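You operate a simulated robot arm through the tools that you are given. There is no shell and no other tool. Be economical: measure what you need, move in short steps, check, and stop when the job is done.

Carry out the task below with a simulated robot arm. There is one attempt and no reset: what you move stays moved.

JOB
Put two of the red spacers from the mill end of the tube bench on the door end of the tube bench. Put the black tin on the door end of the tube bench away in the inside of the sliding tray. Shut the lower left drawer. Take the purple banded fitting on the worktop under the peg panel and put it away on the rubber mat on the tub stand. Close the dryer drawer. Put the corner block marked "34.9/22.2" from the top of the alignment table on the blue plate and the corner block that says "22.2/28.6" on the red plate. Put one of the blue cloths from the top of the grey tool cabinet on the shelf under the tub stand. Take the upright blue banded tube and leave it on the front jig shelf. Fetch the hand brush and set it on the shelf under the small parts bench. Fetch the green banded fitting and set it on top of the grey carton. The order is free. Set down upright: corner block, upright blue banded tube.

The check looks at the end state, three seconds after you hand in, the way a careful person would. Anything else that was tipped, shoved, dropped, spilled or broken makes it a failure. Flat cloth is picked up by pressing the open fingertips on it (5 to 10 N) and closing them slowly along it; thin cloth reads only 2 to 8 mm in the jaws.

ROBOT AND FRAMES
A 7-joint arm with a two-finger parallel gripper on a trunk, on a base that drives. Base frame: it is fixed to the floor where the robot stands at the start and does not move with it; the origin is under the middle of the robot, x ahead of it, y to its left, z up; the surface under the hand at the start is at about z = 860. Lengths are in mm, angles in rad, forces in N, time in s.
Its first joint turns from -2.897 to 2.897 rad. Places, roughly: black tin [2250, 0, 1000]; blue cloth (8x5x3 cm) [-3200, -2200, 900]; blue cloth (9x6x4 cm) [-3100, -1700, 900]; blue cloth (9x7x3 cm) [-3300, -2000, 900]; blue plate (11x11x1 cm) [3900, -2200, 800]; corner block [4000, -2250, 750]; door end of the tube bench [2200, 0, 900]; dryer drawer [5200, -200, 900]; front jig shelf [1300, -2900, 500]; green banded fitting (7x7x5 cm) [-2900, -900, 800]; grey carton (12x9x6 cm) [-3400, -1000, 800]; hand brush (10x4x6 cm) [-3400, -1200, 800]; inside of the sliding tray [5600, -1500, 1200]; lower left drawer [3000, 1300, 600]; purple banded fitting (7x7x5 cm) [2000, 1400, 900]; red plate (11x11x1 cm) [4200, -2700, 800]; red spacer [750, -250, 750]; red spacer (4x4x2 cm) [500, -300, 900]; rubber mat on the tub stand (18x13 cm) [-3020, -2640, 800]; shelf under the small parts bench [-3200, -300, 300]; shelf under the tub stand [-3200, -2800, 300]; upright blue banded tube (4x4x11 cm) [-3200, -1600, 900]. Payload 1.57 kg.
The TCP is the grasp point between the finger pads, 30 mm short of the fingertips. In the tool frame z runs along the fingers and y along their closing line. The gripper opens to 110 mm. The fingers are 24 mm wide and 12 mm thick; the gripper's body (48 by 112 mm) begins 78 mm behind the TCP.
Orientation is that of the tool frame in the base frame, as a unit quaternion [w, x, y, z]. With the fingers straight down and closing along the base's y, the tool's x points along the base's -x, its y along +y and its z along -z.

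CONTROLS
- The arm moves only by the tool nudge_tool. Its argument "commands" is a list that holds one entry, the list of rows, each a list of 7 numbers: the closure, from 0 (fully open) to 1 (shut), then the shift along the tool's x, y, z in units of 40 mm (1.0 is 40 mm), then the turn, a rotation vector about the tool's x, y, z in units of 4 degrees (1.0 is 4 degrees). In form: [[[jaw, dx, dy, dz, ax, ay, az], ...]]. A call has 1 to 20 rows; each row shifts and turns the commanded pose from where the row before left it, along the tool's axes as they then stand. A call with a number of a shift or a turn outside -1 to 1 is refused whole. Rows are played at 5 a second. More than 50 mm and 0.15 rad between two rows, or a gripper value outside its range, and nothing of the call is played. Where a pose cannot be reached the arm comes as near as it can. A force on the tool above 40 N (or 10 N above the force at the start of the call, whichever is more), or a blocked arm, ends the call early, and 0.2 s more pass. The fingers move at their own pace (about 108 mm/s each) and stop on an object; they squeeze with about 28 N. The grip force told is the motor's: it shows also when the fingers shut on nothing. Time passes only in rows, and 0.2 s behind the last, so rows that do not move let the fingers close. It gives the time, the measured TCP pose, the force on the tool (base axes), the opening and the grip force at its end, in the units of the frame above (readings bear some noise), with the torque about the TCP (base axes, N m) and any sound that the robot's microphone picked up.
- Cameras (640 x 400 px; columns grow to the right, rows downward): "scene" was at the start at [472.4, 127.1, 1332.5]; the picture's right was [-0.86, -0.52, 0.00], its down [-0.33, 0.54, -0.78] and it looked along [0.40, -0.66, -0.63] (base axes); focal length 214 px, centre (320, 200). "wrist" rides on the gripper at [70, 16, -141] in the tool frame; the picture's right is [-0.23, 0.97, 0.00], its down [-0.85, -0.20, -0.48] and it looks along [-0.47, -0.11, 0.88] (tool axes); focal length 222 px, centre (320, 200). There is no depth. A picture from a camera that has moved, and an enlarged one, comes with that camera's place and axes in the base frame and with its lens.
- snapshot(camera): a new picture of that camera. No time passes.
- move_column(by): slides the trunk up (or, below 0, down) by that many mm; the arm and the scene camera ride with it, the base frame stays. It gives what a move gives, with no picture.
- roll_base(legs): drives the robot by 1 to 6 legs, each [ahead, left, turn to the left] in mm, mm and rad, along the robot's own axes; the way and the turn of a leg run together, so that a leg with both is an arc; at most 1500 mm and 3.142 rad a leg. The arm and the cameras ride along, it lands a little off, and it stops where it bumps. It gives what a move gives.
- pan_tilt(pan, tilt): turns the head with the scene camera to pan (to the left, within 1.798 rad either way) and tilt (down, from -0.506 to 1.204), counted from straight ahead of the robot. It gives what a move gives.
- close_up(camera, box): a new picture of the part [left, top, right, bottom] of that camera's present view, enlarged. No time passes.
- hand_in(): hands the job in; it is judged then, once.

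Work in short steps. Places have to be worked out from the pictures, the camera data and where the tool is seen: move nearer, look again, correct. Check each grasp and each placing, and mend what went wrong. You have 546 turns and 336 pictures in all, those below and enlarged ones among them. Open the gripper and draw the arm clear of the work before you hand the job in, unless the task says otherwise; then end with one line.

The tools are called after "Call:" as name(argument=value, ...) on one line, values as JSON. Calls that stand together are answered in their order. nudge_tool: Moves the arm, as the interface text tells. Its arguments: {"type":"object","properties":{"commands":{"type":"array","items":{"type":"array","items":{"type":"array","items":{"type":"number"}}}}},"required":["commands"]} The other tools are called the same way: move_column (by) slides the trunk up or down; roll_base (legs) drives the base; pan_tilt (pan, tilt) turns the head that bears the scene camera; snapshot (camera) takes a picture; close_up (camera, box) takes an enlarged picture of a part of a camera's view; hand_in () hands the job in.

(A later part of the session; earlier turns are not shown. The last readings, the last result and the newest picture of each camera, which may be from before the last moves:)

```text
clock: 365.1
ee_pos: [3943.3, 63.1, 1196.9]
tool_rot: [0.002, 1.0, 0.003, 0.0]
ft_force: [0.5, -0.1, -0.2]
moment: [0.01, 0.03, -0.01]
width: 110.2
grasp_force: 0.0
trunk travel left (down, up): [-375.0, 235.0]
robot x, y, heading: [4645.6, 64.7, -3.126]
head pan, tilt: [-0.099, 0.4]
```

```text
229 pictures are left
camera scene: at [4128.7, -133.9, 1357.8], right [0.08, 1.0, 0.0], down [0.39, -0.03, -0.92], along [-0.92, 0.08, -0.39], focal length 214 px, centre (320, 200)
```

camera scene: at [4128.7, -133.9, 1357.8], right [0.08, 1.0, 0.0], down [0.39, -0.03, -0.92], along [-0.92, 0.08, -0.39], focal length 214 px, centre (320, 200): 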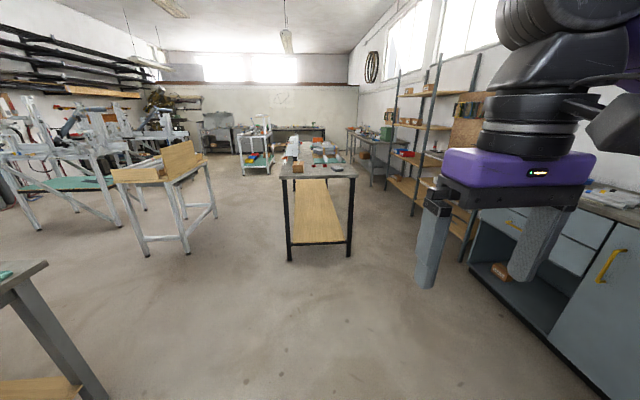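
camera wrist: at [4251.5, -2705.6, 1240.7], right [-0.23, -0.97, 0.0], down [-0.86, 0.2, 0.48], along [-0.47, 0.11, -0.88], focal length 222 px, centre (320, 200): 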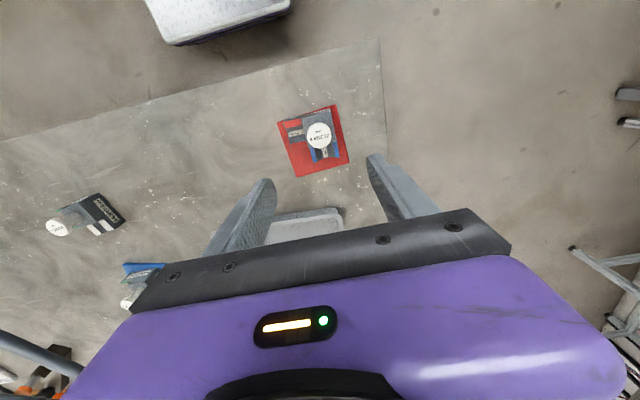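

Call:
roll_base(legs=[[1250, 0, -0.015], [0, -720, 0], [1390, 0, 0], [0, 0, -1.571]])

Call:
pan_tilt(pan=-0.2, tilt=0.7)

Call:
snapshot(camera="scene")

Call:
snapshot(camera="wrist")

```text
clock: 383.6
ee_pos: [1556.7, 1264.3, 1199.6]
tool_rot: [-0.008, 0.928, -0.372, -0.005]
ft_force: [0.9, 0.3, -0.1]
moment: [-0.02, 0.0, 0.0]
width: 109.9
grasp_force: 0.1
trunk travel left (down, up): [-375.0, 235.0]
robot x, y, heading: [2045.1, 772.1, 2.367]
head pan, tilt: [-0.099, 0.4]
stopped in leg 4: the robot was blocked; the commanded pose is now the measured one
```

```text
clock: 384.4
ee_pos: [1557.0, 1265.1, 1200.0]
tool_rot: [-0.008, 0.928, -0.373, -0.005]
ft_force: [-0.6, -0.1, 0.0]
moment: [0.01, 0.0, 0.0]
width: 110.1
grasp_force: 0.0
trunk travel left (down, up): [-375.0, 235.0]
robot x, y, heading: [2045.1, 773.1, 2.368]
head pan, tilt: [-0.201, 0.7]
```

```text
228 pictures are left
camera scene: at [1557.1, 999.7, 1332.3], right [0.83, 0.56, 0.0], down [0.36, -0.53, -0.77], along [-0.43, 0.64, -0.64], focal length 214 px, centre (320, 200)
```

scene: 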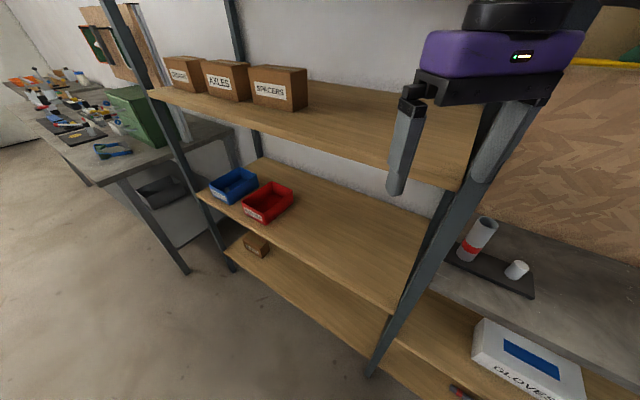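

```text
227 pictures are left
camera wrist: at [1594.4, 1202.0, 1338.9], right [-0.84, -0.55, -0.01], down [-0.48, 0.73, 0.49], along [-0.26, 0.42, -0.87], focal length 222 px, centre (320, 200)
```

wrist: 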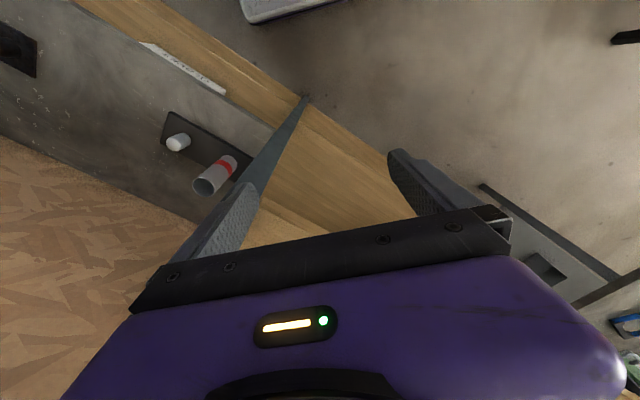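

The hand touched the shelf post during the turn. I turn back, shift to x≈2330, and turn there.

Call:
roll_base(legs=[[0, 0, 0.774], [-290, 0, 0], [0, 0, -1.571]])

Call:
pan_tilt(pan=0.3, tilt=0.8)

Call:
snapshot(camera="scene")

Call:
snapshot(camera="wrist")

```text
clock: 390.7
ee_pos: [1910.0, 1286.6, 1198.8]
tool_rot: [-0.008, 0.917, -0.399, -0.004]
ft_force: [0.3, -1.8, -0.3]
moment: [0.0, -0.06, 0.02]
width: 110.1
grasp_force: 0.0
trunk travel left (down, up): [-375.0, 235.0]
robot x, y, heading: [2372.7, 775.1, 2.307]
head pan, tilt: [-0.201, 0.7]
stopped in leg 3: the robot was blocked; the commanded pose is now the measured one
```

```text
clock: 391.6
ee_pos: [1911.5, 1288.5, 1197.4]
tool_rot: [-0.008, 0.917, -0.399, -0.004]
ft_force: [0.8, -0.2, 0.8]
moment: [-0.01, -0.01, 0.02]
width: 110.1
grasp_force: 0.0
trunk travel left (down, up): [-375.0, 235.0]
robot x, y, heading: [2375.9, 770.5, 2.307]
head pan, tilt: [0.3, 0.799]
```

```text
226 pictures are left
camera scene: at [1871.2, 994.2, 1322.8], right [0.51, 0.86, 0.0], down [0.62, -0.37, -0.7], along [-0.6, 0.36, -0.72], focal length 214 px, centre (320, 200)
```

scene: 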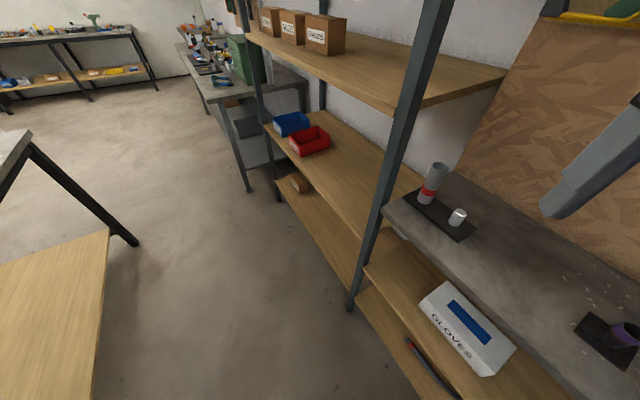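

```text
225 pictures are left
camera wrist: at [1944.4, 1224.6, 1337.4], right [-0.87, -0.5, -0.01], down [-0.44, 0.75, 0.49], along [-0.24, 0.43, -0.87], focal length 222 px, centre (320, 200)
```

wrist: 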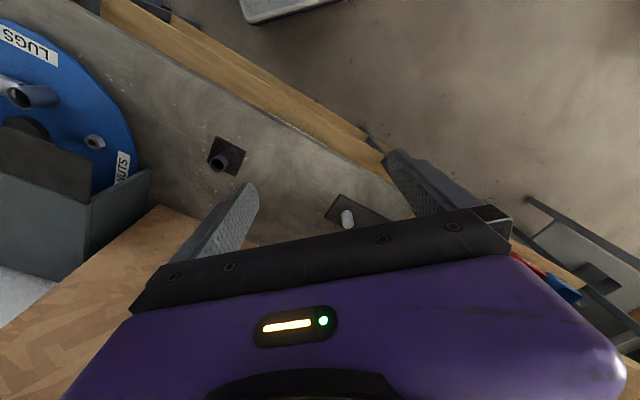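

The base corner was touching the bench, not the hand; but from here the purple fitting at ≈(2045,1452) is within reach already. I look at it closely.

Call:
close_up(camera="wrist", box=[170, 110, 290, 200])

Call:
close_up(camera="scene", box=[540, 290, 640, 390])

```text
4.44 times, centred on (230, 155) of wrist
camera zoom: at [1944.4, 1224.6, 1337.4], right [-0.87, -0.5, -0.01], down [-0.44, 0.75, 0.49], along [-0.24, 0.43, -0.87], focal length 987 px, centre (720, 400)
```

zoom: 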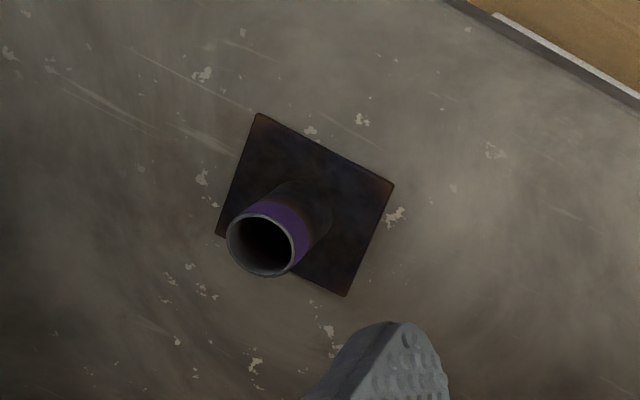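

```text
4.00 times, centred on (590, 340) of scene
camera zoom: at [1871.2, 994.2, 1322.8], right [0.51, 0.86, 0.0], down [0.62, -0.37, -0.7], along [-0.6, 0.36, -0.72], focal length 858 px, centre (-760, -360)
```

zoom: 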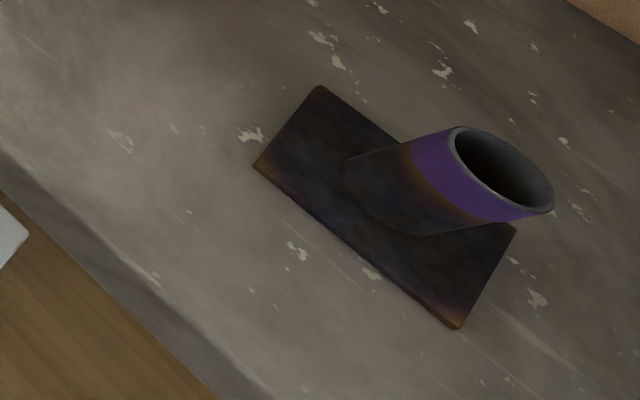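

The fitting is a 70 mm plate with a short upright tube at (2044,1450), plate z≈897. I move above it, staying high, and look for the nearby turntable hood.

Call:
nudge_tool(commands=[[[0.2, -0.115, -0.865, 0.3, 0, 0, 0], [0.2, -0.115, -0.865, 0.3, 0, 0, 0], [0.2, -0.115, -0.865, 0.3, 0, 0, 0], [0.2, -0.115, -0.865, 0.3, 0, 0, 0], [0.2, -0.115, -0.865, 0.3, 0, 0, 0], [0.2, -0.115, -0.865, 0.3, 0, 0, 0]]])

Call:
snapshot(camera="wrist")

Call:
pan_tilt(pan=-0.7, tilt=0.6)

Call:
snapshot(camera="scene")

```text
clock: 393.0
ee_pos: [2041.6, 1450.5, 1130.7]
tool_rot: [-0.007, 0.917, -0.399, -0.004]
ft_force: [-0.3, 0.3, -0.2]
moment: [0.03, -0.01, -0.01]
width: 87.9
grasp_force: 0.2
trunk travel left (down, up): [-375.0, 235.0]
robot x, y, heading: [2375.8, 771.2, 2.31]
head pan, tilt: [0.3, 0.799]
```

```text
222 pictures are left
camera wrist: at [2076.5, 1387.0, 1268.7], right [-0.87, -0.5, -0.01], down [-0.44, 0.75, 0.49], along [-0.24, 0.43, -0.87], focal length 222 px, centre (320, 200)
```

wrist: 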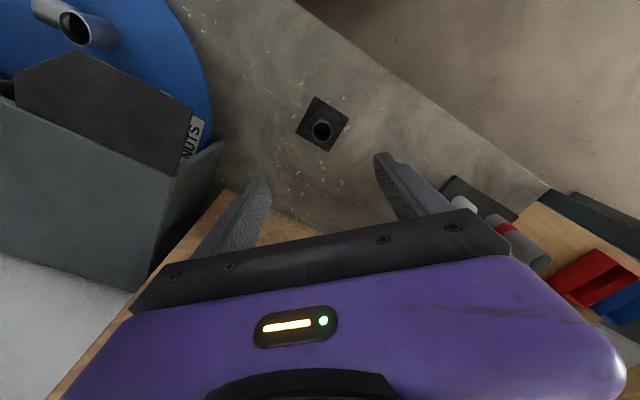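

```text
clock: 394.3
ee_pos: [2042.6, 1450.2, 1129.2]
tool_rot: [-0.007, 0.917, -0.4, -0.002]
ft_force: [-0.3, 0.5, -0.6]
moment: [0.0, 0.01, 0.02]
width: 88.0
grasp_force: 0.0
trunk travel left (down, up): [-375.0, 235.0]
robot x, y, heading: [2376.1, 773.2, 2.308]
head pan, tilt: [-0.7, 0.6]
```

```text
221 pictures are left
camera scene: at [1937.4, 1041.5, 1339.6], right [1.0, 0.04, 0.0], down [0.02, -0.56, -0.82], along [-0.03, 0.82, -0.57], focal length 214 px, centre (320, 200)
```

scene: 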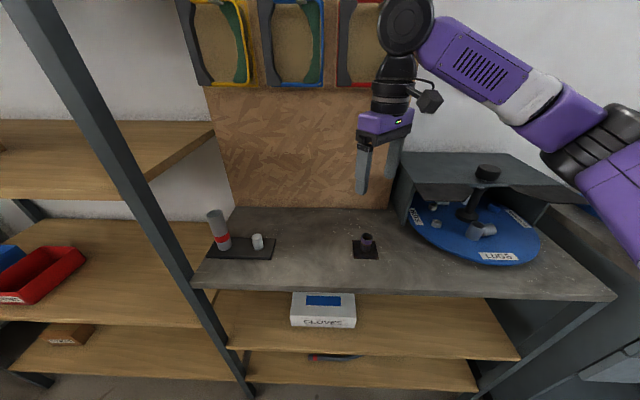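

Clear of the hood. Descend onto the tube, fingertips staying above its plate.

Call:
nudge_tool(commands=[[[0.4, 0.05, 0.05, 0.9, 0, 0, 0], [0.4, 0, 0, 0.9, 0, 0, 0], [0.4, 0, 0, 0.9, 0, 0, 0], [0.4, 0, 0, 0.9, 0, 0, 0], [0.4, 0, 0, 0.6, 0, 0, 0], [0.4, 0, 0, 0.4, 0, 0, 0], [0.4, 0, 0, 0, 0, 0, 0]]])

Call:
snapshot(camera="wrist")

Call:
close_up(camera="scene", box=[310, 160, 450, 280])

```text
clock: 395.9
ee_pos: [2044.4, 1452.1, 945.2]
tool_rot: [-0.008, 0.917, -0.399, -0.003]
ft_force: [0.6, 0.3, 0.8]
moment: [0.0, 0.02, 0.01]
width: 66.4
grasp_force: 0.0
trunk travel left (down, up): [-375.0, 235.0]
robot x, y, heading: [2374.7, 769.2, 2.305]
head pan, tilt: [-0.7, 0.6]
```

```text
220 pictures are left
camera wrist: at [2078.8, 1388.4, 1083.3], right [-0.87, -0.5, -0.01], down [-0.44, 0.75, 0.49], along [-0.24, 0.43, -0.87], focal length 222 px, centre (320, 200)
```

wrist: 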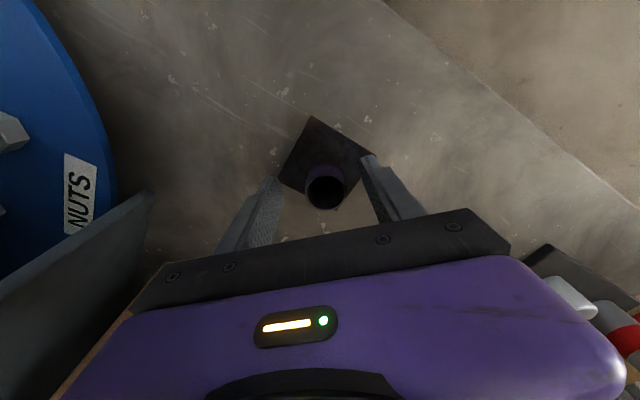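

```text
3.33 times, centred on (380, 220) of scene
camera zoom: at [1937.5, 1041.5, 1339.7], right [1.0, 0.04, 0.0], down [0.02, -0.56, -0.82], along [-0.03, 0.82, -0.57], focal length 715 px, centre (120, 133)
```

zoom: 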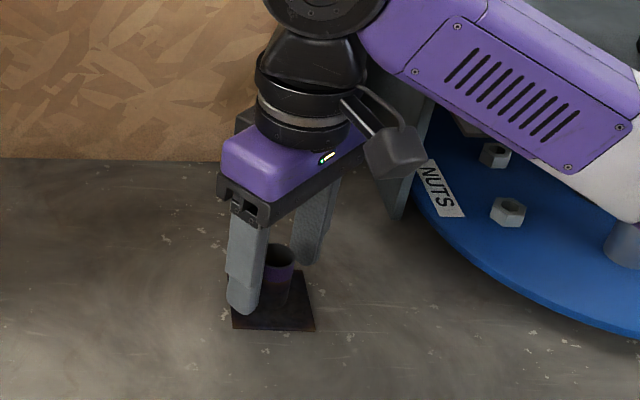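

Call:
nudge_tool(commands=[[[0.4, 0, 0, 0.15, 0, 0, 0], [0.6, 0, 0, 0, 0, 0, 0], [1, 0, 0, 0, 0, 0, 0], [1, 0, 0, 0, 0, 0, 0], [1, 0, 0, 0, 0, 0, 0]]])

Call:
nudge_tool(commands=[[[1, 0, 0, -0.5, 0, 0, 0], [1, 0, 0, -1, 0, 0, 0], [1, 0, 0, -1, 0, 0, 0], [1, 0, 0, -1, 0, 0, 0], [1, 0, 0, -1, 0, 0, 0], [1, 0, 0, -1, 0, 0, 0]]])

Call:
snapshot(camera="wrist")

```text
clock: 397.1
ee_pos: [2045.5, 1451.9, 938.3]
tool_rot: [-0.007, 0.917, -0.399, -0.004]
ft_force: [-0.8, 0.1, 7.7]
moment: [-0.3, 0.36, -0.01]
width: 28.2
grasp_force: 28.3
trunk travel left (down, up): [-375.0, 235.0]
robot x, y, heading: [2371.0, 772.2, 2.308]
head pan, tilt: [-0.7, 0.6]
```

```text
clock: 398.5
ee_pos: [2040.9, 1449.1, 1157.8]
tool_rot: [-0.007, 0.917, -0.4, -0.003]
ft_force: [-0.3, 1.0, -1.3]
moment: [0.01, -0.03, 0.03]
width: 28.2
grasp_force: 27.7
trunk travel left (down, up): [-375.0, 235.0]
robot x, y, heading: [2373.0, 771.9, 2.308]
head pan, tilt: [-0.7, 0.6]
```

```text
218 pictures are left
camera wrist: at [2074.9, 1386.1, 1296.8], right [-0.87, -0.5, -0.01], down [-0.44, 0.75, 0.49], along [-0.24, 0.43, -0.87], focal length 222 px, centre (320, 200)
```

wrist: 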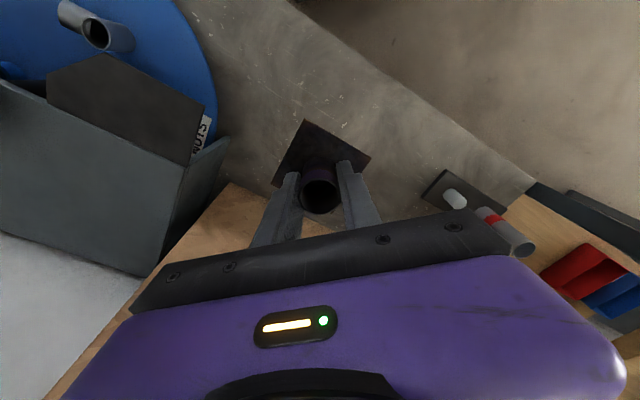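

Fitting gripped (28 mm) and lifted. I bring the hand back in front, turn to face -x and drive out along the aisle.

Call:
nudge_tool(commands=[[[1, 0.115, 0.865, -0.3, 0, 0, 0], [1, 0.115, 0.865, -0.3, 0, 0, 0], [1, 0.115, 0.865, -0.3, 0, 0, 0], [1, 0.115, 0.865, 0, 0, 0, 0], [1, 0.115, 0.865, 0, 0, 0, 0], [1, 0.115, 0.865, 0, 0, 0, 0]]])

Call:
roll_base(legs=[[0, 0, 0.832], [900, 0, 0], [0, 140, 0]])

Call:
pan_tilt(pan=0, tilt=0.5)

Call:
snapshot(camera="scene")

```text
clock: 399.9
ee_pos: [1913.0, 1288.1, 1191.5]
tool_rot: [-0.007, 0.916, -0.4, -0.005]
ft_force: [-0.2, -0.2, -2.0]
moment: [-0.01, 0.04, 0.0]
width: 28.4
grasp_force: 28.1
trunk travel left (down, up): [-375.0, 235.0]
robot x, y, heading: [2376.4, 773.5, 2.31]
head pan, tilt: [-0.7, 0.6]
```

```text
clock: 407.7
ee_pos: [776.1, 644.7, 1191.8]
tool_rot: [-0.006, 1.0, 0.004, -0.006]
ft_force: [-0.3, 0.2, -0.8]
moment: [0.01, 0.0, -0.02]
width: 28.1
grasp_force: 27.9
trunk travel left (down, up): [-375.0, 235.0]
robot x, y, heading: [1466.4, 633.9, 3.143]
head pan, tilt: [-0.7, 0.6]
```

```text
clock: 408.8
ee_pos: [775.4, 642.5, 1190.5]
tool_rot: [-0.006, 1.0, 0.005, -0.006]
ft_force: [-0.4, 0.1, -1.9]
moment: [0.0, 0.0, 0.02]
width: 27.8
grasp_force: 28.4
trunk travel left (down, up): [-375.0, 235.0]
robot x, y, heading: [1469.1, 634.6, 3.14]
head pan, tilt: [0.0, 0.499]
```

```text
217 pictures are left
camera scene: at [950.3, 438.5, 1348.6], right [0.01, 1.0, 0.0], down [0.48, 0.0, -0.88], along [-0.88, 0.0, -0.48], focal length 214 px, centre (320, 200)
```

scene: 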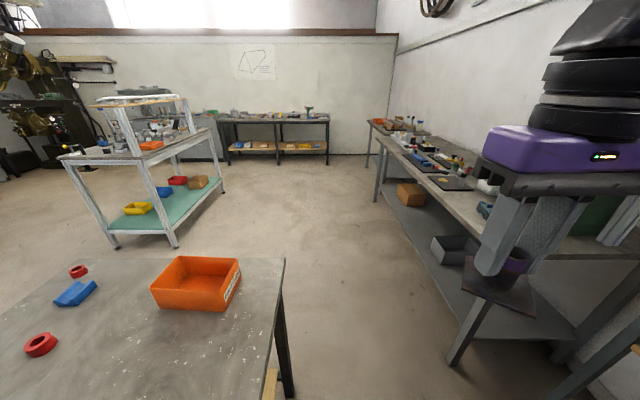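

Open floor ahead. I drive on to about x=-1300 and look at the far row of benches.

Call:
roll_base(legs=[[1500, 0, 0], [1100, 0, 0], [200, 300, 0]])

Call:
pan_tilt(pan=0.2, tilt=0.35)

Call:
snapshot(camera="scene")

Call:
pan_tilt(pan=0.9, tilt=0.35)

Call:
snapshot(camera="scene")

```text
clock: 423.3
ee_pos: [-2020.4, 402.7, 1191.7]
tool_rot: [-0.006, 1.0, -0.01, -0.006]
ft_force: [0.6, 0.8, -1.2]
moment: [0.0, 0.01, 0.02]
width: 27.6
grasp_force: 28.6
trunk travel left (down, up): [-375.0, 235.0]
robot x, y, heading: [-1327.6, 374.8, 3.104]
head pan, tilt: [0.0, 0.499]
```

```text
clock: 424.1
ee_pos: [-2020.7, 402.1, 1191.8]
tool_rot: [-0.006, 1.0, -0.01, -0.006]
ft_force: [0.4, 0.3, -2.0]
moment: [-0.03, 0.01, 0.02]
width: 27.4
grasp_force: 27.6
trunk travel left (down, up): [-375.0, 235.0]
robot x, y, heading: [-1331.1, 380.5, 3.111]
head pan, tilt: [0.201, 0.351]
```

```text
216 pictures are left
camera scene: at [-1852.9, 173.5, 1362.3], right [-0.17, 0.99, 0.0], down [0.34, 0.06, -0.94], along [-0.93, -0.16, -0.34], focal length 214 px, centre (320, 200)
```

scene: 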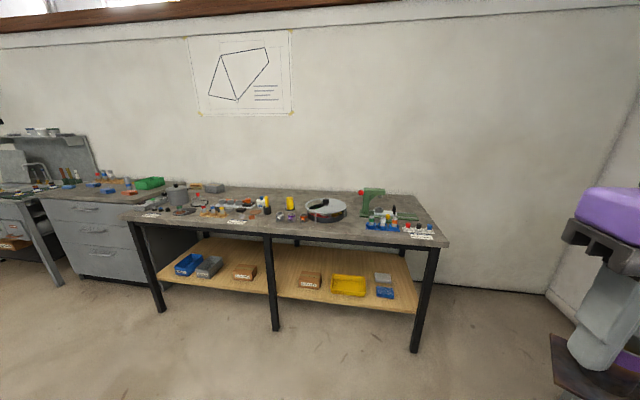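

```text
clock: 425.1
ee_pos: [-2021.2, 401.0, 1191.8]
tool_rot: [-0.006, 1.0, -0.009, -0.006]
ft_force: [0.1, 0.0, -0.9]
moment: [-0.03, 0.01, -0.01]
width: 27.5
grasp_force: 28.0
trunk travel left (down, up): [-375.0, 235.0]
robot x, y, heading: [-1331.5, 374.9, 3.102]
head pan, tilt: [0.901, 0.351]
```

```text
215 pictures are left
camera scene: at [-1821.3, 118.0, 1362.3], right [-0.76, 0.65, 0.0], down [0.22, 0.26, -0.94], along [-0.61, -0.72, -0.34], focal length 214 px, centre (320, 200)
```

scene: 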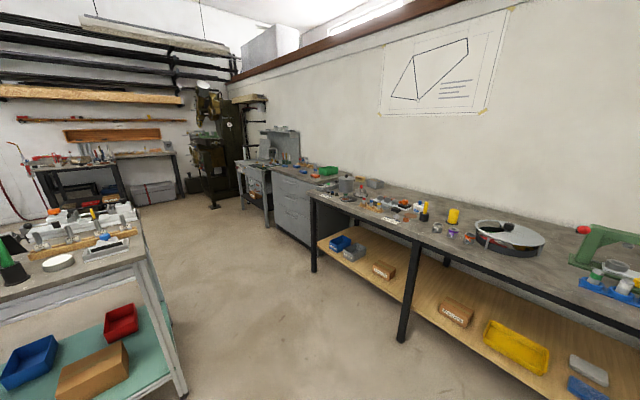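

I strafe along the bench row (x≈-2200) to the tub stand.

Call:
roll_base(legs=[[0, 0, 0.037], [850, 0, 0], [0, 1500, 0], [0, 1450, 0]])

Call:
pan_tilt(pan=0, tilt=0.6)

Call:
snapshot(camera="scene")

```text
clock: 443.9
ee_pos: [-2834.2, -2605.2, 1191.9]
tool_rot: [-0.005, 1.0, 0.016, -0.006]
ft_force: [0.5, -0.7, -1.3]
moment: [0.02, 0.04, 0.02]
width: 27.5
grasp_force: 27.8
trunk travel left (down, up): [-375.0, 235.0]
robot x, y, heading: [-2142.5, -2599.7, -3.121]
head pan, tilt: [0.901, 0.351]
```

```text
clock: 445.1
ee_pos: [-2835.1, -2604.4, 1190.4]
tool_rot: [-0.006, 1.0, 0.015, -0.006]
ft_force: [-0.6, -0.1, -1.2]
moment: [0.0, 0.02, 0.03]
width: 27.5
grasp_force: 28.0
trunk travel left (down, up): [-375.0, 235.0]
robot x, y, heading: [-2145.5, -2593.7, -3.124]
head pan, tilt: [0.0, 0.6]
```

```text
214 pictures are left
camera scene: at [-2652.1, -2805.7, 1339.6], right [-0.02, 1.0, 0.0], down [0.56, 0.01, -0.83], along [-0.82, -0.02, -0.56], focal length 214 px, centre (320, 200)
```

scene: 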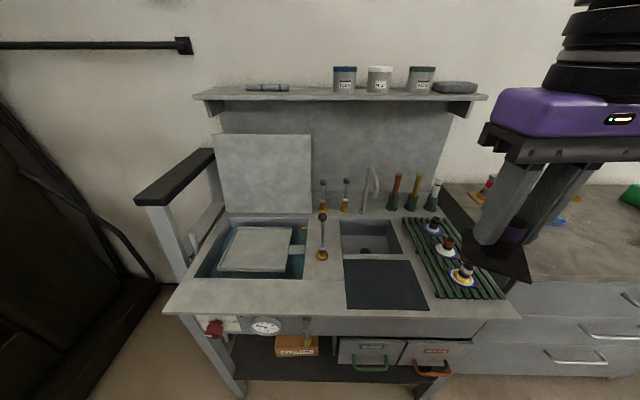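

The rubber mat is the dark rectangle at front, about (-3005,-2640). I move over it and lower part way.

Call:
nudge_tool(commands=[[[1, -0.85, 0.2, 0, 0, 0, 0], [1, -0.85, 0.2, 0, 0, 0, 0], [1, -0.85, 0.2, 0, 0, 0, 0], [1, -0.85, 0.2, 0, 0, 0, 0], [1, -0.85, 0.1, 0.5, 0, 0, 0], [1, 0, 0, 1, 0, 0, 0], [1, 0, 0, 1, 0, 0, 0], [1, 0, 0, 1, 0, 0, 0], [1, 0, 0, 1, 0, 0, 0]]])

Call:
snapshot(camera="wrist")

Call:
snapshot(camera="scene")

```text
clock: 447.1
ee_pos: [-3006.7, -2643.9, 1012.9]
tool_rot: [-0.006, 1.0, 0.016, -0.007]
ft_force: [0.0, 0.0, -0.7]
moment: [0.0, 0.03, 0.01]
width: 27.6
grasp_force: 28.1
trunk travel left (down, up): [-375.0, 235.0]
robot x, y, heading: [-2139.0, -2596.7, -3.121]
head pan, tilt: [0.0, 0.6]
```

```text
213 pictures are left
camera wrist: at [-2936.3, -2659.5, 1150.9], right [-0.2, -0.98, -0.01], down [-0.85, 0.17, 0.49], along [-0.48, 0.1, -0.87], focal length 222 px, centre (320, 200)
```

wrist: 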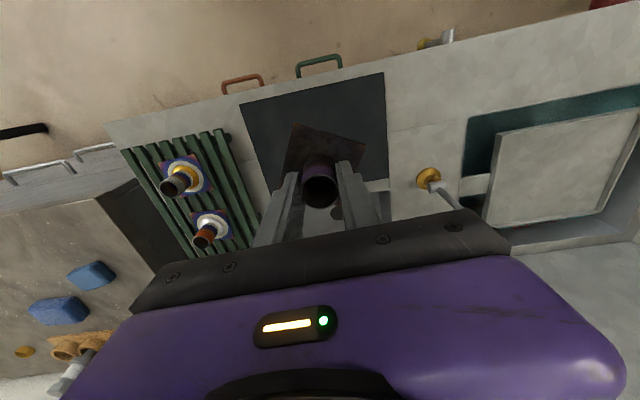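

```text
212 pictures are left
camera scene: at [-2651.9, -2805.7, 1339.7], right [-0.02, 1.0, 0.0], down [0.56, 0.01, -0.83], along [-0.82, -0.02, -0.56], focal length 214 px, centre (320, 200)
```

scene: 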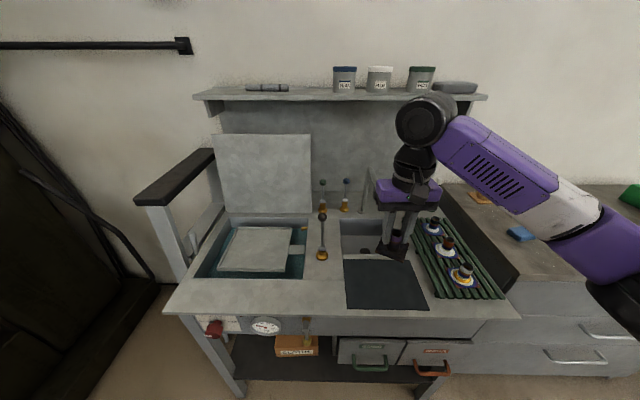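

Mat centre ≈(-3009,-2641), z≈820, right below. I lower.

Call:
nudge_tool(commands=[[[1, 0, -0.08, 1, 0, 0, 0], [1, 0, 0, 1, 0, 0, 0], [1, 0, 0, 0.8, 0, 0, 0], [1, 0, 0, 0.4, 0, 0, 0], [1, 0, 0, 0, 0, 0, 0]]])

Call:
close_up(camera="scene", box=[320, 200, 480, 320])

```text
clock: 448.3
ee_pos: [-3007.6, -2638.6, 884.3]
tool_rot: [-0.006, 1.0, 0.016, -0.006]
ft_force: [-0.2, 1.4, -2.2]
moment: [0.02, -0.04, -0.04]
width: 27.9
grasp_force: 28.0
trunk travel left (down, up): [-375.0, 235.0]
robot x, y, heading: [-2141.7, -2594.7, -3.125]
head pan, tilt: [0.0, 0.6]
```

```text
3.33 times, centred on (400, 260) of scene
camera zoom: at [-2652.1, -2805.7, 1339.6], right [-0.02, 1.0, 0.0], down [0.56, 0.01, -0.83], along [-0.82, -0.02, -0.56], focal length 715 px, centre (53, 0)
```

zoom: 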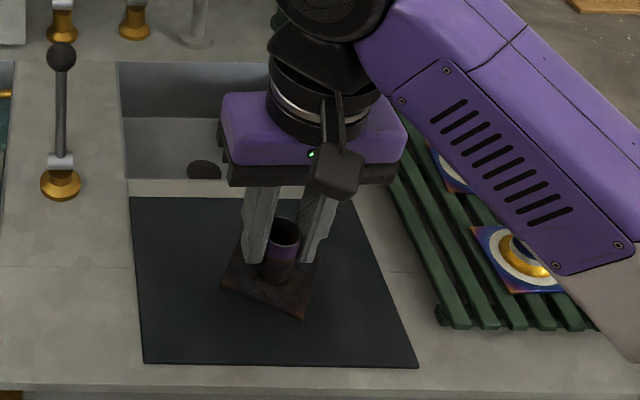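

Well over the mat. I lower in small steps to contact.

Call:
nudge_tool(commands=[[[1, 0, 0, 0.2, 0, 0, 0], [1, 0, 0, 0.1, 0, 0, 0], [1, 0, 0, 0.08, 0, 0, 0], [1, 0, 0, 0, 0, 0, 0]]])

Call:
nudge_tool(commands=[[[1, 0, 0, 0.06, 0, 0, 0], [1, 0, 0, 0.06, 0, 0, 0], [1, 0, 0, 0, 0, 0, 0]]])

```text
clock: 449.3
ee_pos: [-3008.1, -2638.7, 869.1]
tool_rot: [-0.005, 1.0, 0.016, -0.006]
ft_force: [0.0, -0.1, -1.5]
moment: [0.01, -0.02, 0.0]
width: 27.9
grasp_force: 27.4
trunk travel left (down, up): [-375.0, 235.0]
robot x, y, heading: [-2143.0, -2598.4, -3.122]
head pan, tilt: [0.0, 0.6]
```

```text
clock: 450.1
ee_pos: [-3007.5, -2638.2, 863.5]
tool_rot: [-0.006, 1.0, 0.016, -0.007]
ft_force: [-0.2, 0.3, -1.2]
moment: [-0.01, 0.05, 0.0]
width: 27.6
grasp_force: 28.2
trunk travel left (down, up): [-375.0, 235.0]
robot x, y, heading: [-2142.4, -2595.6, -3.121]
head pan, tilt: [0.0, 0.6]
```

Call:
nudge_tool(commands=[[[1, 0, 0, 0.06, 0, 0, 0], [1, 0, 0, 0.06, 0, 0, 0], [1, 0, 0, 0.06, 0, 0, 0], [1, 0, 0, 0, 0, 0, 0]]])

Call:
close_up(camera="scene", box=[320, 200, 480, 320])

```text
clock: 451.1
ee_pos: [-3007.2, -2639.1, 857.1]
tool_rot: [-0.006, 1.0, 0.016, -0.007]
ft_force: [-0.7, 0.5, -1.6]
moment: [0.0, 0.01, -0.01]
width: 27.8
grasp_force: 28.0
trunk travel left (down, up): [-375.0, 235.0]
robot x, y, heading: [-2142.5, -2596.6, -3.123]
head pan, tilt: [0.0, 0.6]
```

```text
3.33 times, centred on (400, 260) of scene
camera zoom: at [-2652.1, -2805.7, 1339.5], right [-0.02, 1.0, 0.0], down [0.56, 0.01, -0.83], along [-0.82, -0.02, -0.56], focal length 715 px, centre (53, 0)
```

zoom: 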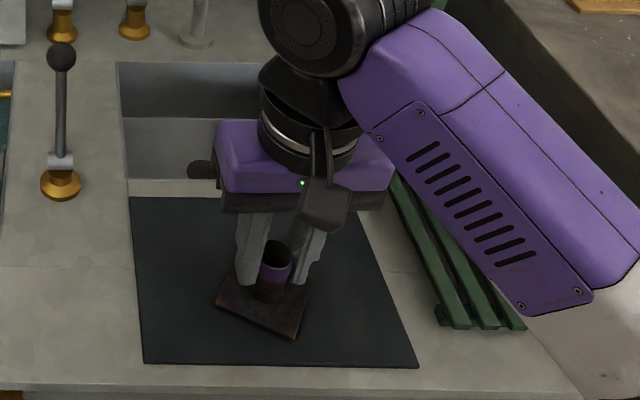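

Call:
nudge_tool(commands=[[[1, 0, 0, 0.07, 0, 0, 0], [1, 0, 0, 0.07, 0, 0, 0], [1, 0, 0, 0.07, 0, 0, 0], [1, 0, 0, 0, 0, 0, 0]]])

Call:
nudge_tool(commands=[[[1, 0, 0, 0.06, 0, 0, 0], [1, 0, 0, 0.06, 0, 0, 0], [1, 0, 0, 0, 0, 0, 0]]])

```text
clock: 452.1
ee_pos: [-3008.1, -2639.8, 852.0]
tool_rot: [-0.005, 1.0, 0.015, -0.009]
ft_force: [-2.3, -0.4, 31.5]
moment: [-0.59, 0.0, 0.01]
width: 27.9
grasp_force: 28.5
trunk travel left (down, up): [-375.0, 235.0]
robot x, y, heading: [-2142.9, -2595.0, -3.12]
head pan, tilt: [0.0, 0.6]
```

```text
clock: 452.4
ee_pos: [-3008.1, -2638.6, 852.7]
tool_rot: [-0.005, 1.0, 0.016, -0.009]
ft_force: [8.8, -0.2, 16.6]
moment: [-0.41, -0.73, 0.14]
width: 27.6
grasp_force: 27.6
trunk travel left (down, up): [-375.0, 235.0]
robot x, y, heading: [-2139.4, -2597.1, -3.124]
head pan, tilt: [0.0, 0.6]
stopped in row 1: the force on the tool passed its limit at 44 N (the readings are from after the stop); the commanded pose is now the measured one
```

Contact reached. Release and rise.

Call:
nudge_tool(commands=[[[1, 0, 0, -0.04, 0, 0, 0], [0.65, 0, 0, 0, 0, 0, 0], [0.55, 0, 0, 0, 0, 0, 0], [0.5, 0, 0, 0, 0, 0, 0], [0.5, 0, 0, -0.5, 0, 0, 0], [0.5, 0, 0, -1, 0, 0, 0], [0.5, 0, 0, -1, 0, 0, 0], [0.3, 0, 0, -1, 0, 0, 0], [0, 0, 0, -1, 0, 0, 0], [0, 0, 0, -1, 0, 0, 0], [0, 0, 0, -1, 0, 0, 0]]])

Call:
snapshot(camera="scene")

Call:
snapshot(camera="wrist")

```text
clock: 454.9
ee_pos: [-2999.9, -2641.3, 1112.3]
tool_rot: [-0.005, 1.0, 0.016, -0.009]
ft_force: [0.0, 0.9, -0.2]
moment: [0.02, -0.03, -0.04]
width: 109.8
grasp_force: 0.1
trunk travel left (down, up): [-375.0, 235.0]
robot x, y, heading: [-2143.4, -2595.5, -3.122]
head pan, tilt: [0.0, 0.6]
```

```text
209 pictures are left
camera scene: at [-2652.4, -2805.7, 1339.4], right [-0.02, 1.0, 0.0], down [0.57, 0.01, -0.82], along [-0.82, -0.02, -0.57], focal length 214 px, centre (320, 200)
```

scene: 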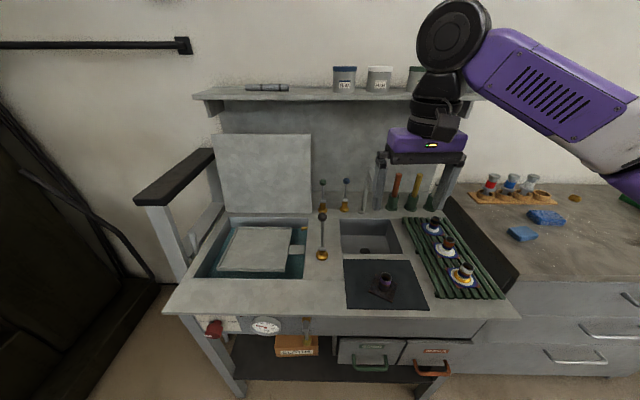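

```text
208 pictures are left
camera wrist: at [-2929.8, -2655.8, 1250.6], right [-0.2, -0.98, -0.01], down [-0.85, 0.17, 0.49], along [-0.48, 0.1, -0.87], focal length 222 px, centre (320, 200)
```

wrist: 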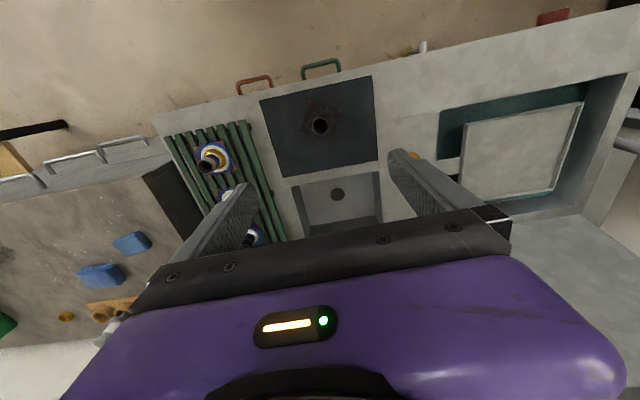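

Purple fitting rests on the mat. Next a blue cloth on the grey cabinet; I retract, shift right and advance for a view.

Call:
nudge_tool(commands=[[[0, 0.9, 0, -0.4, 0, -0.3, 0], [0, 0.9, 0, -0.4, 0, 0, 0], [0, 0.9, 0, -0.4, 0, 0, 0], [0, 0.9, 0, -0.4, 0, 0, 0]]])

Call:
roll_base(legs=[[0, -420, -0.02], [150, 0, 0]])

Call:
pan_tilt(pan=-0.3, tilt=0.7)

Call:
snapshot(camera="scene")

Call:
snapshot(camera="wrist")

```text
clock: 455.9
ee_pos: [-2857.0, -2635.2, 1172.4]
tool_rot: [-0.007, 1.0, 0.015, -0.019]
ft_force: [0.4, -0.5, -0.5]
moment: [0.01, -0.05, 0.0]
width: 110.3
grasp_force: 0.0
trunk travel left (down, up): [-375.0, 235.0]
robot x, y, heading: [-2143.1, -2595.3, -3.122]
head pan, tilt: [0.0, 0.6]
```

```text
clock: 459.4
ee_pos: [-3013.0, -2207.8, 1171.9]
tool_rot: [-0.005, 1.0, 0.006, -0.019]
ft_force: [-0.9, 0.4, 0.1]
moment: [0.01, -0.03, -0.01]
width: 110.0
grasp_force: 0.1
trunk travel left (down, up): [-375.0, 235.0]
robot x, y, heading: [-2294.1, -2183.9, -3.142]
head pan, tilt: [0.0, 0.6]
```

```text
clock: 460.2
ee_pos: [-3013.7, -2207.3, 1172.1]
tool_rot: [-0.005, 1.0, 0.005, -0.019]
ft_force: [-0.3, -0.5, 0.7]
moment: [0.0, -0.01, 0.05]
width: 109.9
grasp_force: 0.0
trunk travel left (down, up): [-375.0, 235.0]
robot x, y, heading: [-2297.4, -2182.9, -3.141]
head pan, tilt: [-0.3, 0.7]
```

```text
207 pictures are left
camera scene: at [-2804.8, -2355.9, 1331.0], right [0.29, 0.96, 0.0], down [0.62, -0.19, -0.77], along [-0.73, 0.23, -0.64], focal length 214 px, centre (320, 200)
```

scene: 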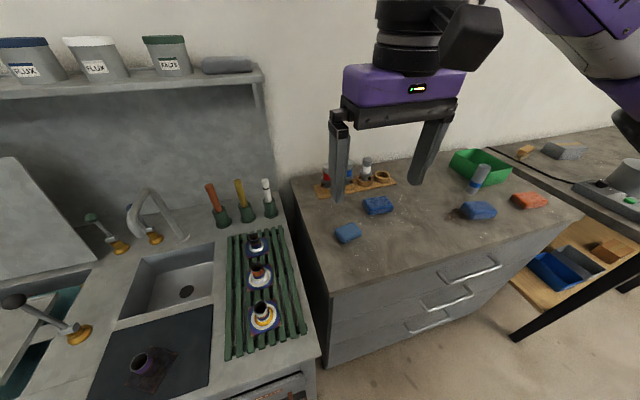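

```text
206 pictures are left
camera wrist: at [-2939.4, -2223.6, 1309.1], right [-0.21, -0.98, 0.0], down [-0.84, 0.18, 0.51], along [-0.5, 0.11, -0.86], focal length 222 px, centre (320, 200)
```

wrist: 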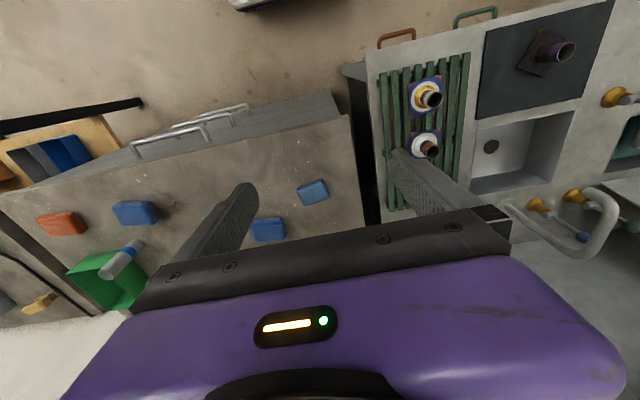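

Call:
close_up(camera="scene", box=[310, 170, 430, 260])

Call:
close_up(camera="wrist", box=[220, 150, 360, 250])

```text
4.44 times, centred on (370, 215) of scene
camera zoom: at [-2804.8, -2355.9, 1331.0], right [0.29, 0.96, 0.0], down [0.62, -0.19, -0.77], along [-0.73, 0.23, -0.64], focal length 953 px, centre (98, 133)
```

zoom: 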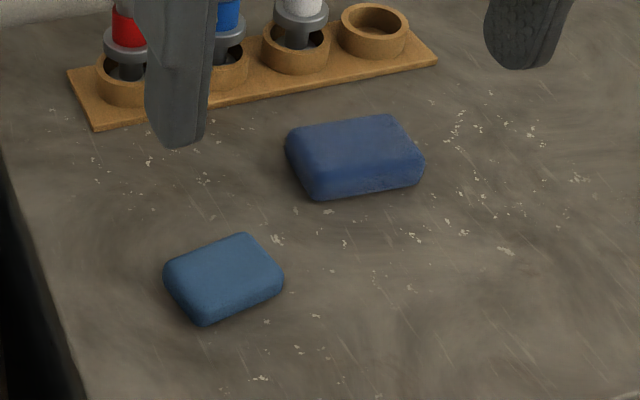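

```text
4.00 times, centred on (290, 200) of wrist
camera zoom: at [-2939.4, -2223.6, 1309.1], right [-0.21, -0.98, 0.0], down [-0.84, 0.18, 0.51], along [-0.5, 0.11, -0.86], focal length 888 px, centre (440, 200)
```

zoom: 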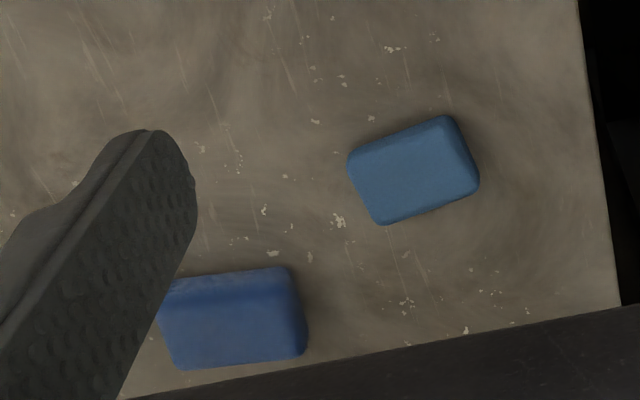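

The cloths are folded pads (8×5×3 cm), the nearest at (-3176,-2155), long side along y. I yaw the hand 81° so it closes across the 5 cm width.

Call:
nudge_tool(commands=[[[0, 0, 0, 0, 0, 0.55, 0], [0, 0, 0, 0, 0, 0, 1], [0, 0, 0, 0, 0, 0, 1], [0, 0, 0, 0, 0, 0, 1], [0, 0, 0, 0, 0, 0, 1], [0, 0, 0, 0, 0, 0, 1], [0, 0, 0, 0, 0, 0, 1], [0, 0, 0, 0, 0, 0, 1], [0, 0, 0, 0, 0, 0, 1], [0, 0, 0, 0, 0, 0, 1], [0, 0, 0, 0, 0, 0, 1], [0, 0, 0, 0, 0, 0, 1], [0, 0, 0, 0, 0, 0, 1], [0, 0, 0, 0, 0, 0, 1], [0, 0, 0, 0, 0, 0, 1], [0, 0, 0, 0, 0, 0, 1], [0, 0, 0, 0, 0, 0, 1], [0, 0, 0, 0, 0, 0, 1], [0, 0, 0, 0, 0, 0, 1], [0, 0, 0, 0, 0, 0, 1]]])

```text
clock: 464.4
ee_pos: [-3013.8, -2207.0, 1172.2]
tool_rot: [-0.004, 0.791, -0.611, -0.003]
ft_force: [-0.2, -0.6, 1.5]
moment: [0.0, 0.0, 0.03]
width: 110.0
grasp_force: 0.1
trunk travel left (down, up): [-375.0, 235.0]
robot x, y, heading: [-2298.1, -2182.6, -3.144]
head pan, tilt: [-0.3, 0.7]
```

Call:
nudge_tool(commands=[[[0, -0.38, 0.6, 0.6, 0, 0, 0], [0, -0.38, 0.6, 0.6, 0, 0, 0], [0, -0.38, 0.6, 0.6, 0, 0, 0], [0, -0.38, 0.6, 0.6, 0, 0, 0], [0, -0.38, 0.6, 0.6, 0, 0, 0], [0, -0.38, 0.6, 0.6, 0, 0, 0]]])

Call:
snapshot(camera="wrist")

Call:
snapshot(camera="scene")

```text
clock: 465.8
ee_pos: [-3175.5, -2154.6, 1028.1]
tool_rot: [-0.004, 0.792, -0.61, -0.003]
ft_force: [0.2, -0.1, 1.1]
moment: [0.0, 0.0, -0.04]
width: 109.9
grasp_force: 0.0
trunk travel left (down, up): [-375.0, 235.0]
robot x, y, heading: [-2296.4, -2181.2, -3.145]
head pan, tilt: [-0.3, 0.7]
```

```text
203 pictures are left
camera wrist: at [-3175.3, -2227.0, 1166.9], right [-1.0, -0.03, 0.0], down [-0.02, 0.87, 0.49], along [-0.01, 0.49, -0.87], focal length 222 px, centre (320, 200)
```

wrist: 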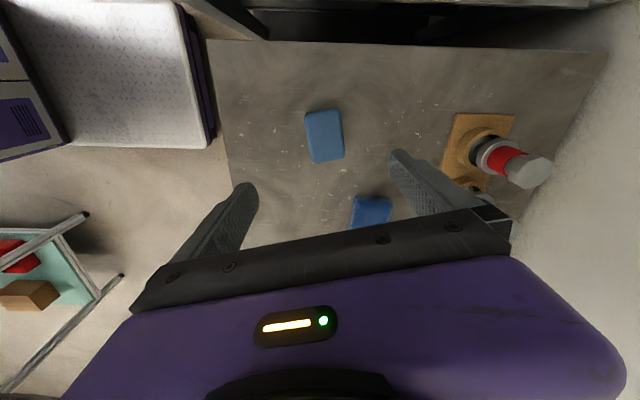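

```text
202 pictures are left
camera scene: at [-2804.5, -2355.8, 1331.1], right [0.3, 0.96, 0.0], down [0.62, -0.19, -0.77], along [-0.73, 0.23, -0.64], focal length 214 px, centre (320, 200)
```

scene: 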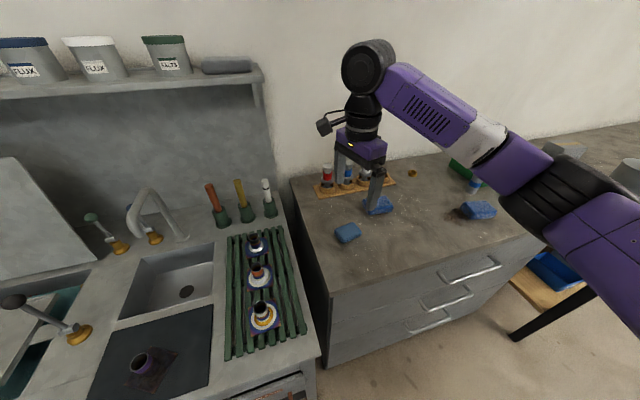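

Call:
nudge_tool(commands=[[[0.25, 0.05, 0.19, 0.9, 0, 0, 0], [0.25, 0, 0, 0.9, 0, 0, 0], [0.25, 0, 0, 0.9, 0, 0, 0], [0.25, 0, 0, 0.6, 0, 0, 0], [0.25, 0, 0, 0, 0, 0, 0]]])

Call:
snapshot(camera="wrist")

Call:
close_up(camera="scene", box=[300, 150, 440, 260])

```text
clock: 467.0
ee_pos: [-3181.7, -2157.7, 896.5]
tool_rot: [-0.004, 0.792, -0.611, -0.004]
ft_force: [0.3, 0.2, 0.3]
moment: [-0.02, -0.05, 0.0]
width: 82.4
grasp_force: 0.0
trunk travel left (down, up): [-375.0, 235.0]
robot x, y, heading: [-2297.7, -2182.0, -3.144]
head pan, tilt: [-0.3, 0.7]
```

```text
201 pictures are left
camera wrist: at [-3182.1, -2230.4, 1036.1], right [-1.0, -0.03, 0.0], down [-0.02, 0.87, 0.49], along [-0.01, 0.49, -0.87], focal length 222 px, centre (320, 200)
```

wrist: 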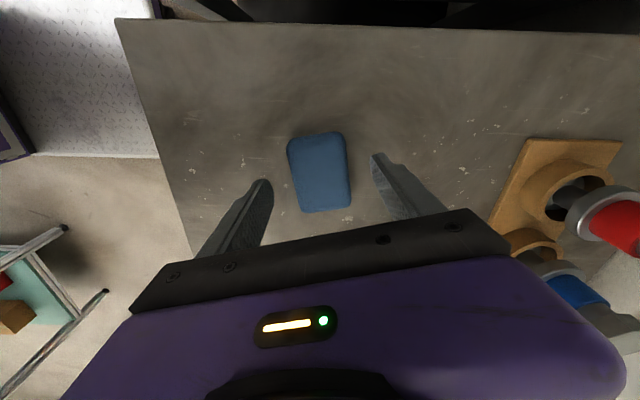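

```text
3.64 times, centred on (370, 205) of scene
camera zoom: at [-2804.8, -2355.8, 1331.0], right [0.3, 0.96, 0.0], down [0.62, -0.19, -0.76], along [-0.73, 0.23, -0.64], focal length 780 px, centre (138, 182)
```

zoom: 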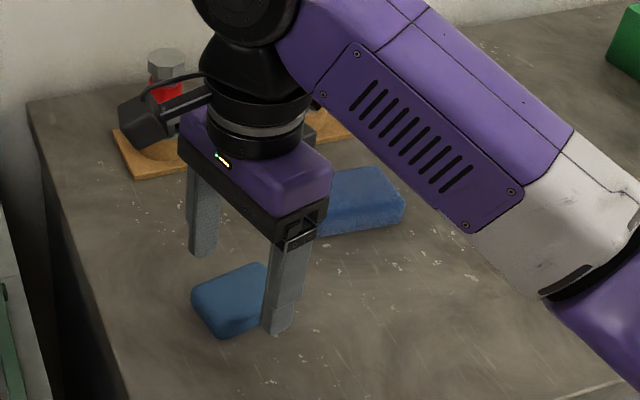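

Call:
nudge_tool(commands=[[[0.25, 0.12, 0, 0.2, 0, 0, 0], [0.25, 0, 0, 0.15, 0, 0, 0], [0.25, 0, 0, 0.1, 0, 0, 0], [0.25, 0, 0, 0, 0, 0, 0]]])

Call:
close_up(camera="scene", box=[300, 150, 440, 260])

```text
clock: 468.0
ee_pos: [-3182.6, -2161.8, 878.0]
tool_rot: [-0.004, 0.792, -0.611, -0.003]
ft_force: [-0.6, 0.5, 0.1]
moment: [0.0, -0.03, 0.02]
width: 82.6
grasp_force: 0.0
trunk travel left (down, up): [-375.0, 235.0]
robot x, y, heading: [-2297.2, -2177.6, -3.143]
head pan, tilt: [-0.3, 0.7]
```

```text
3.64 times, centred on (370, 205) of scene
camera zoom: at [-2804.8, -2355.8, 1330.9], right [0.3, 0.96, 0.0], down [0.62, -0.19, -0.76], along [-0.73, 0.23, -0.64], focal length 780 px, centre (138, 182)
```

zoom: 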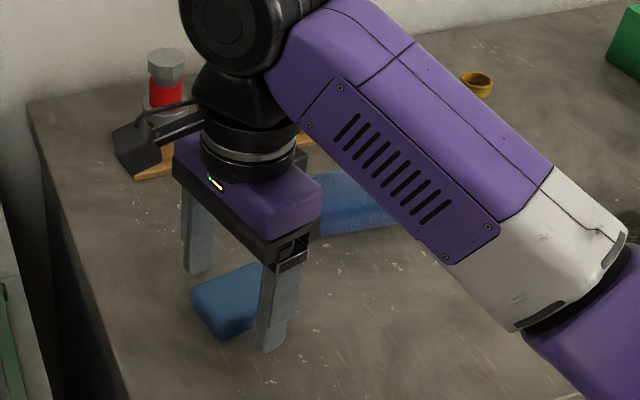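

Good height. I close across the pad.

Call:
nudge_tool(commands=[[[0.4, 0, 0, 0, 0, 0, 0], [0.55, 0, 0, 0, 0, 0, 0], [0.7, 0, 0, 0, 0, 0, 0], [1, 0, 0, 0, 0, 0, 0], [1, 0, 0, 0, 0, 0, 0], [1, 0, 0, 0, 0, 0, 0]]])

Call:
nudge_tool(commands=[[[1, 0, 0, -0.5, 0, 0, 0], [1, 0, 0, -1, 0, 0, 0], [1, 0, 0, -1, 0, 0, 0], [1, 0, 0, 0, 0, 0, 0]]])

Call:
snapshot(camera="wrist")

```text
clock: 469.4
ee_pos: [-3182.9, -2162.0, 877.9]
tool_rot: [-0.004, 0.792, -0.611, -0.003]
ft_force: [-0.4, -0.1, -1.1]
moment: [-0.04, 0.01, 0.02]
width: 49.9
grasp_force: 27.5
trunk travel left (down, up): [-375.0, 235.0]
robot x, y, heading: [-2297.9, -2182.8, -3.136]
head pan, tilt: [-0.3, 0.7]
```

```text
clock: 470.4
ee_pos: [-3180.8, -2160.1, 977.8]
tool_rot: [-0.004, 0.791, -0.611, -0.003]
ft_force: [-0.1, -0.1, -0.4]
moment: [0.02, 0.01, 0.03]
width: 49.4
grasp_force: 28.1
trunk travel left (down, up): [-375.0, 235.0]
robot x, y, heading: [-2299.3, -2179.4, -3.145]
head pan, tilt: [-0.3, 0.7]
```

```text
198 pictures are left
camera wrist: at [-3179.7, -2234.6, 1116.5], right [-1.0, -0.03, 0.0], down [-0.02, 0.87, 0.49], along [-0.01, 0.49, -0.87], focal length 222 px, centre (320, 200)
```

wrist: 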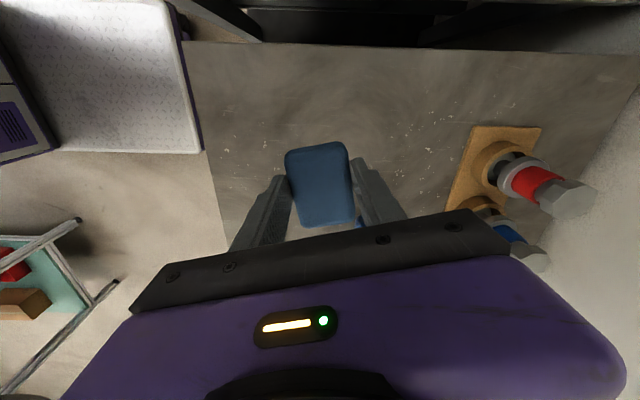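

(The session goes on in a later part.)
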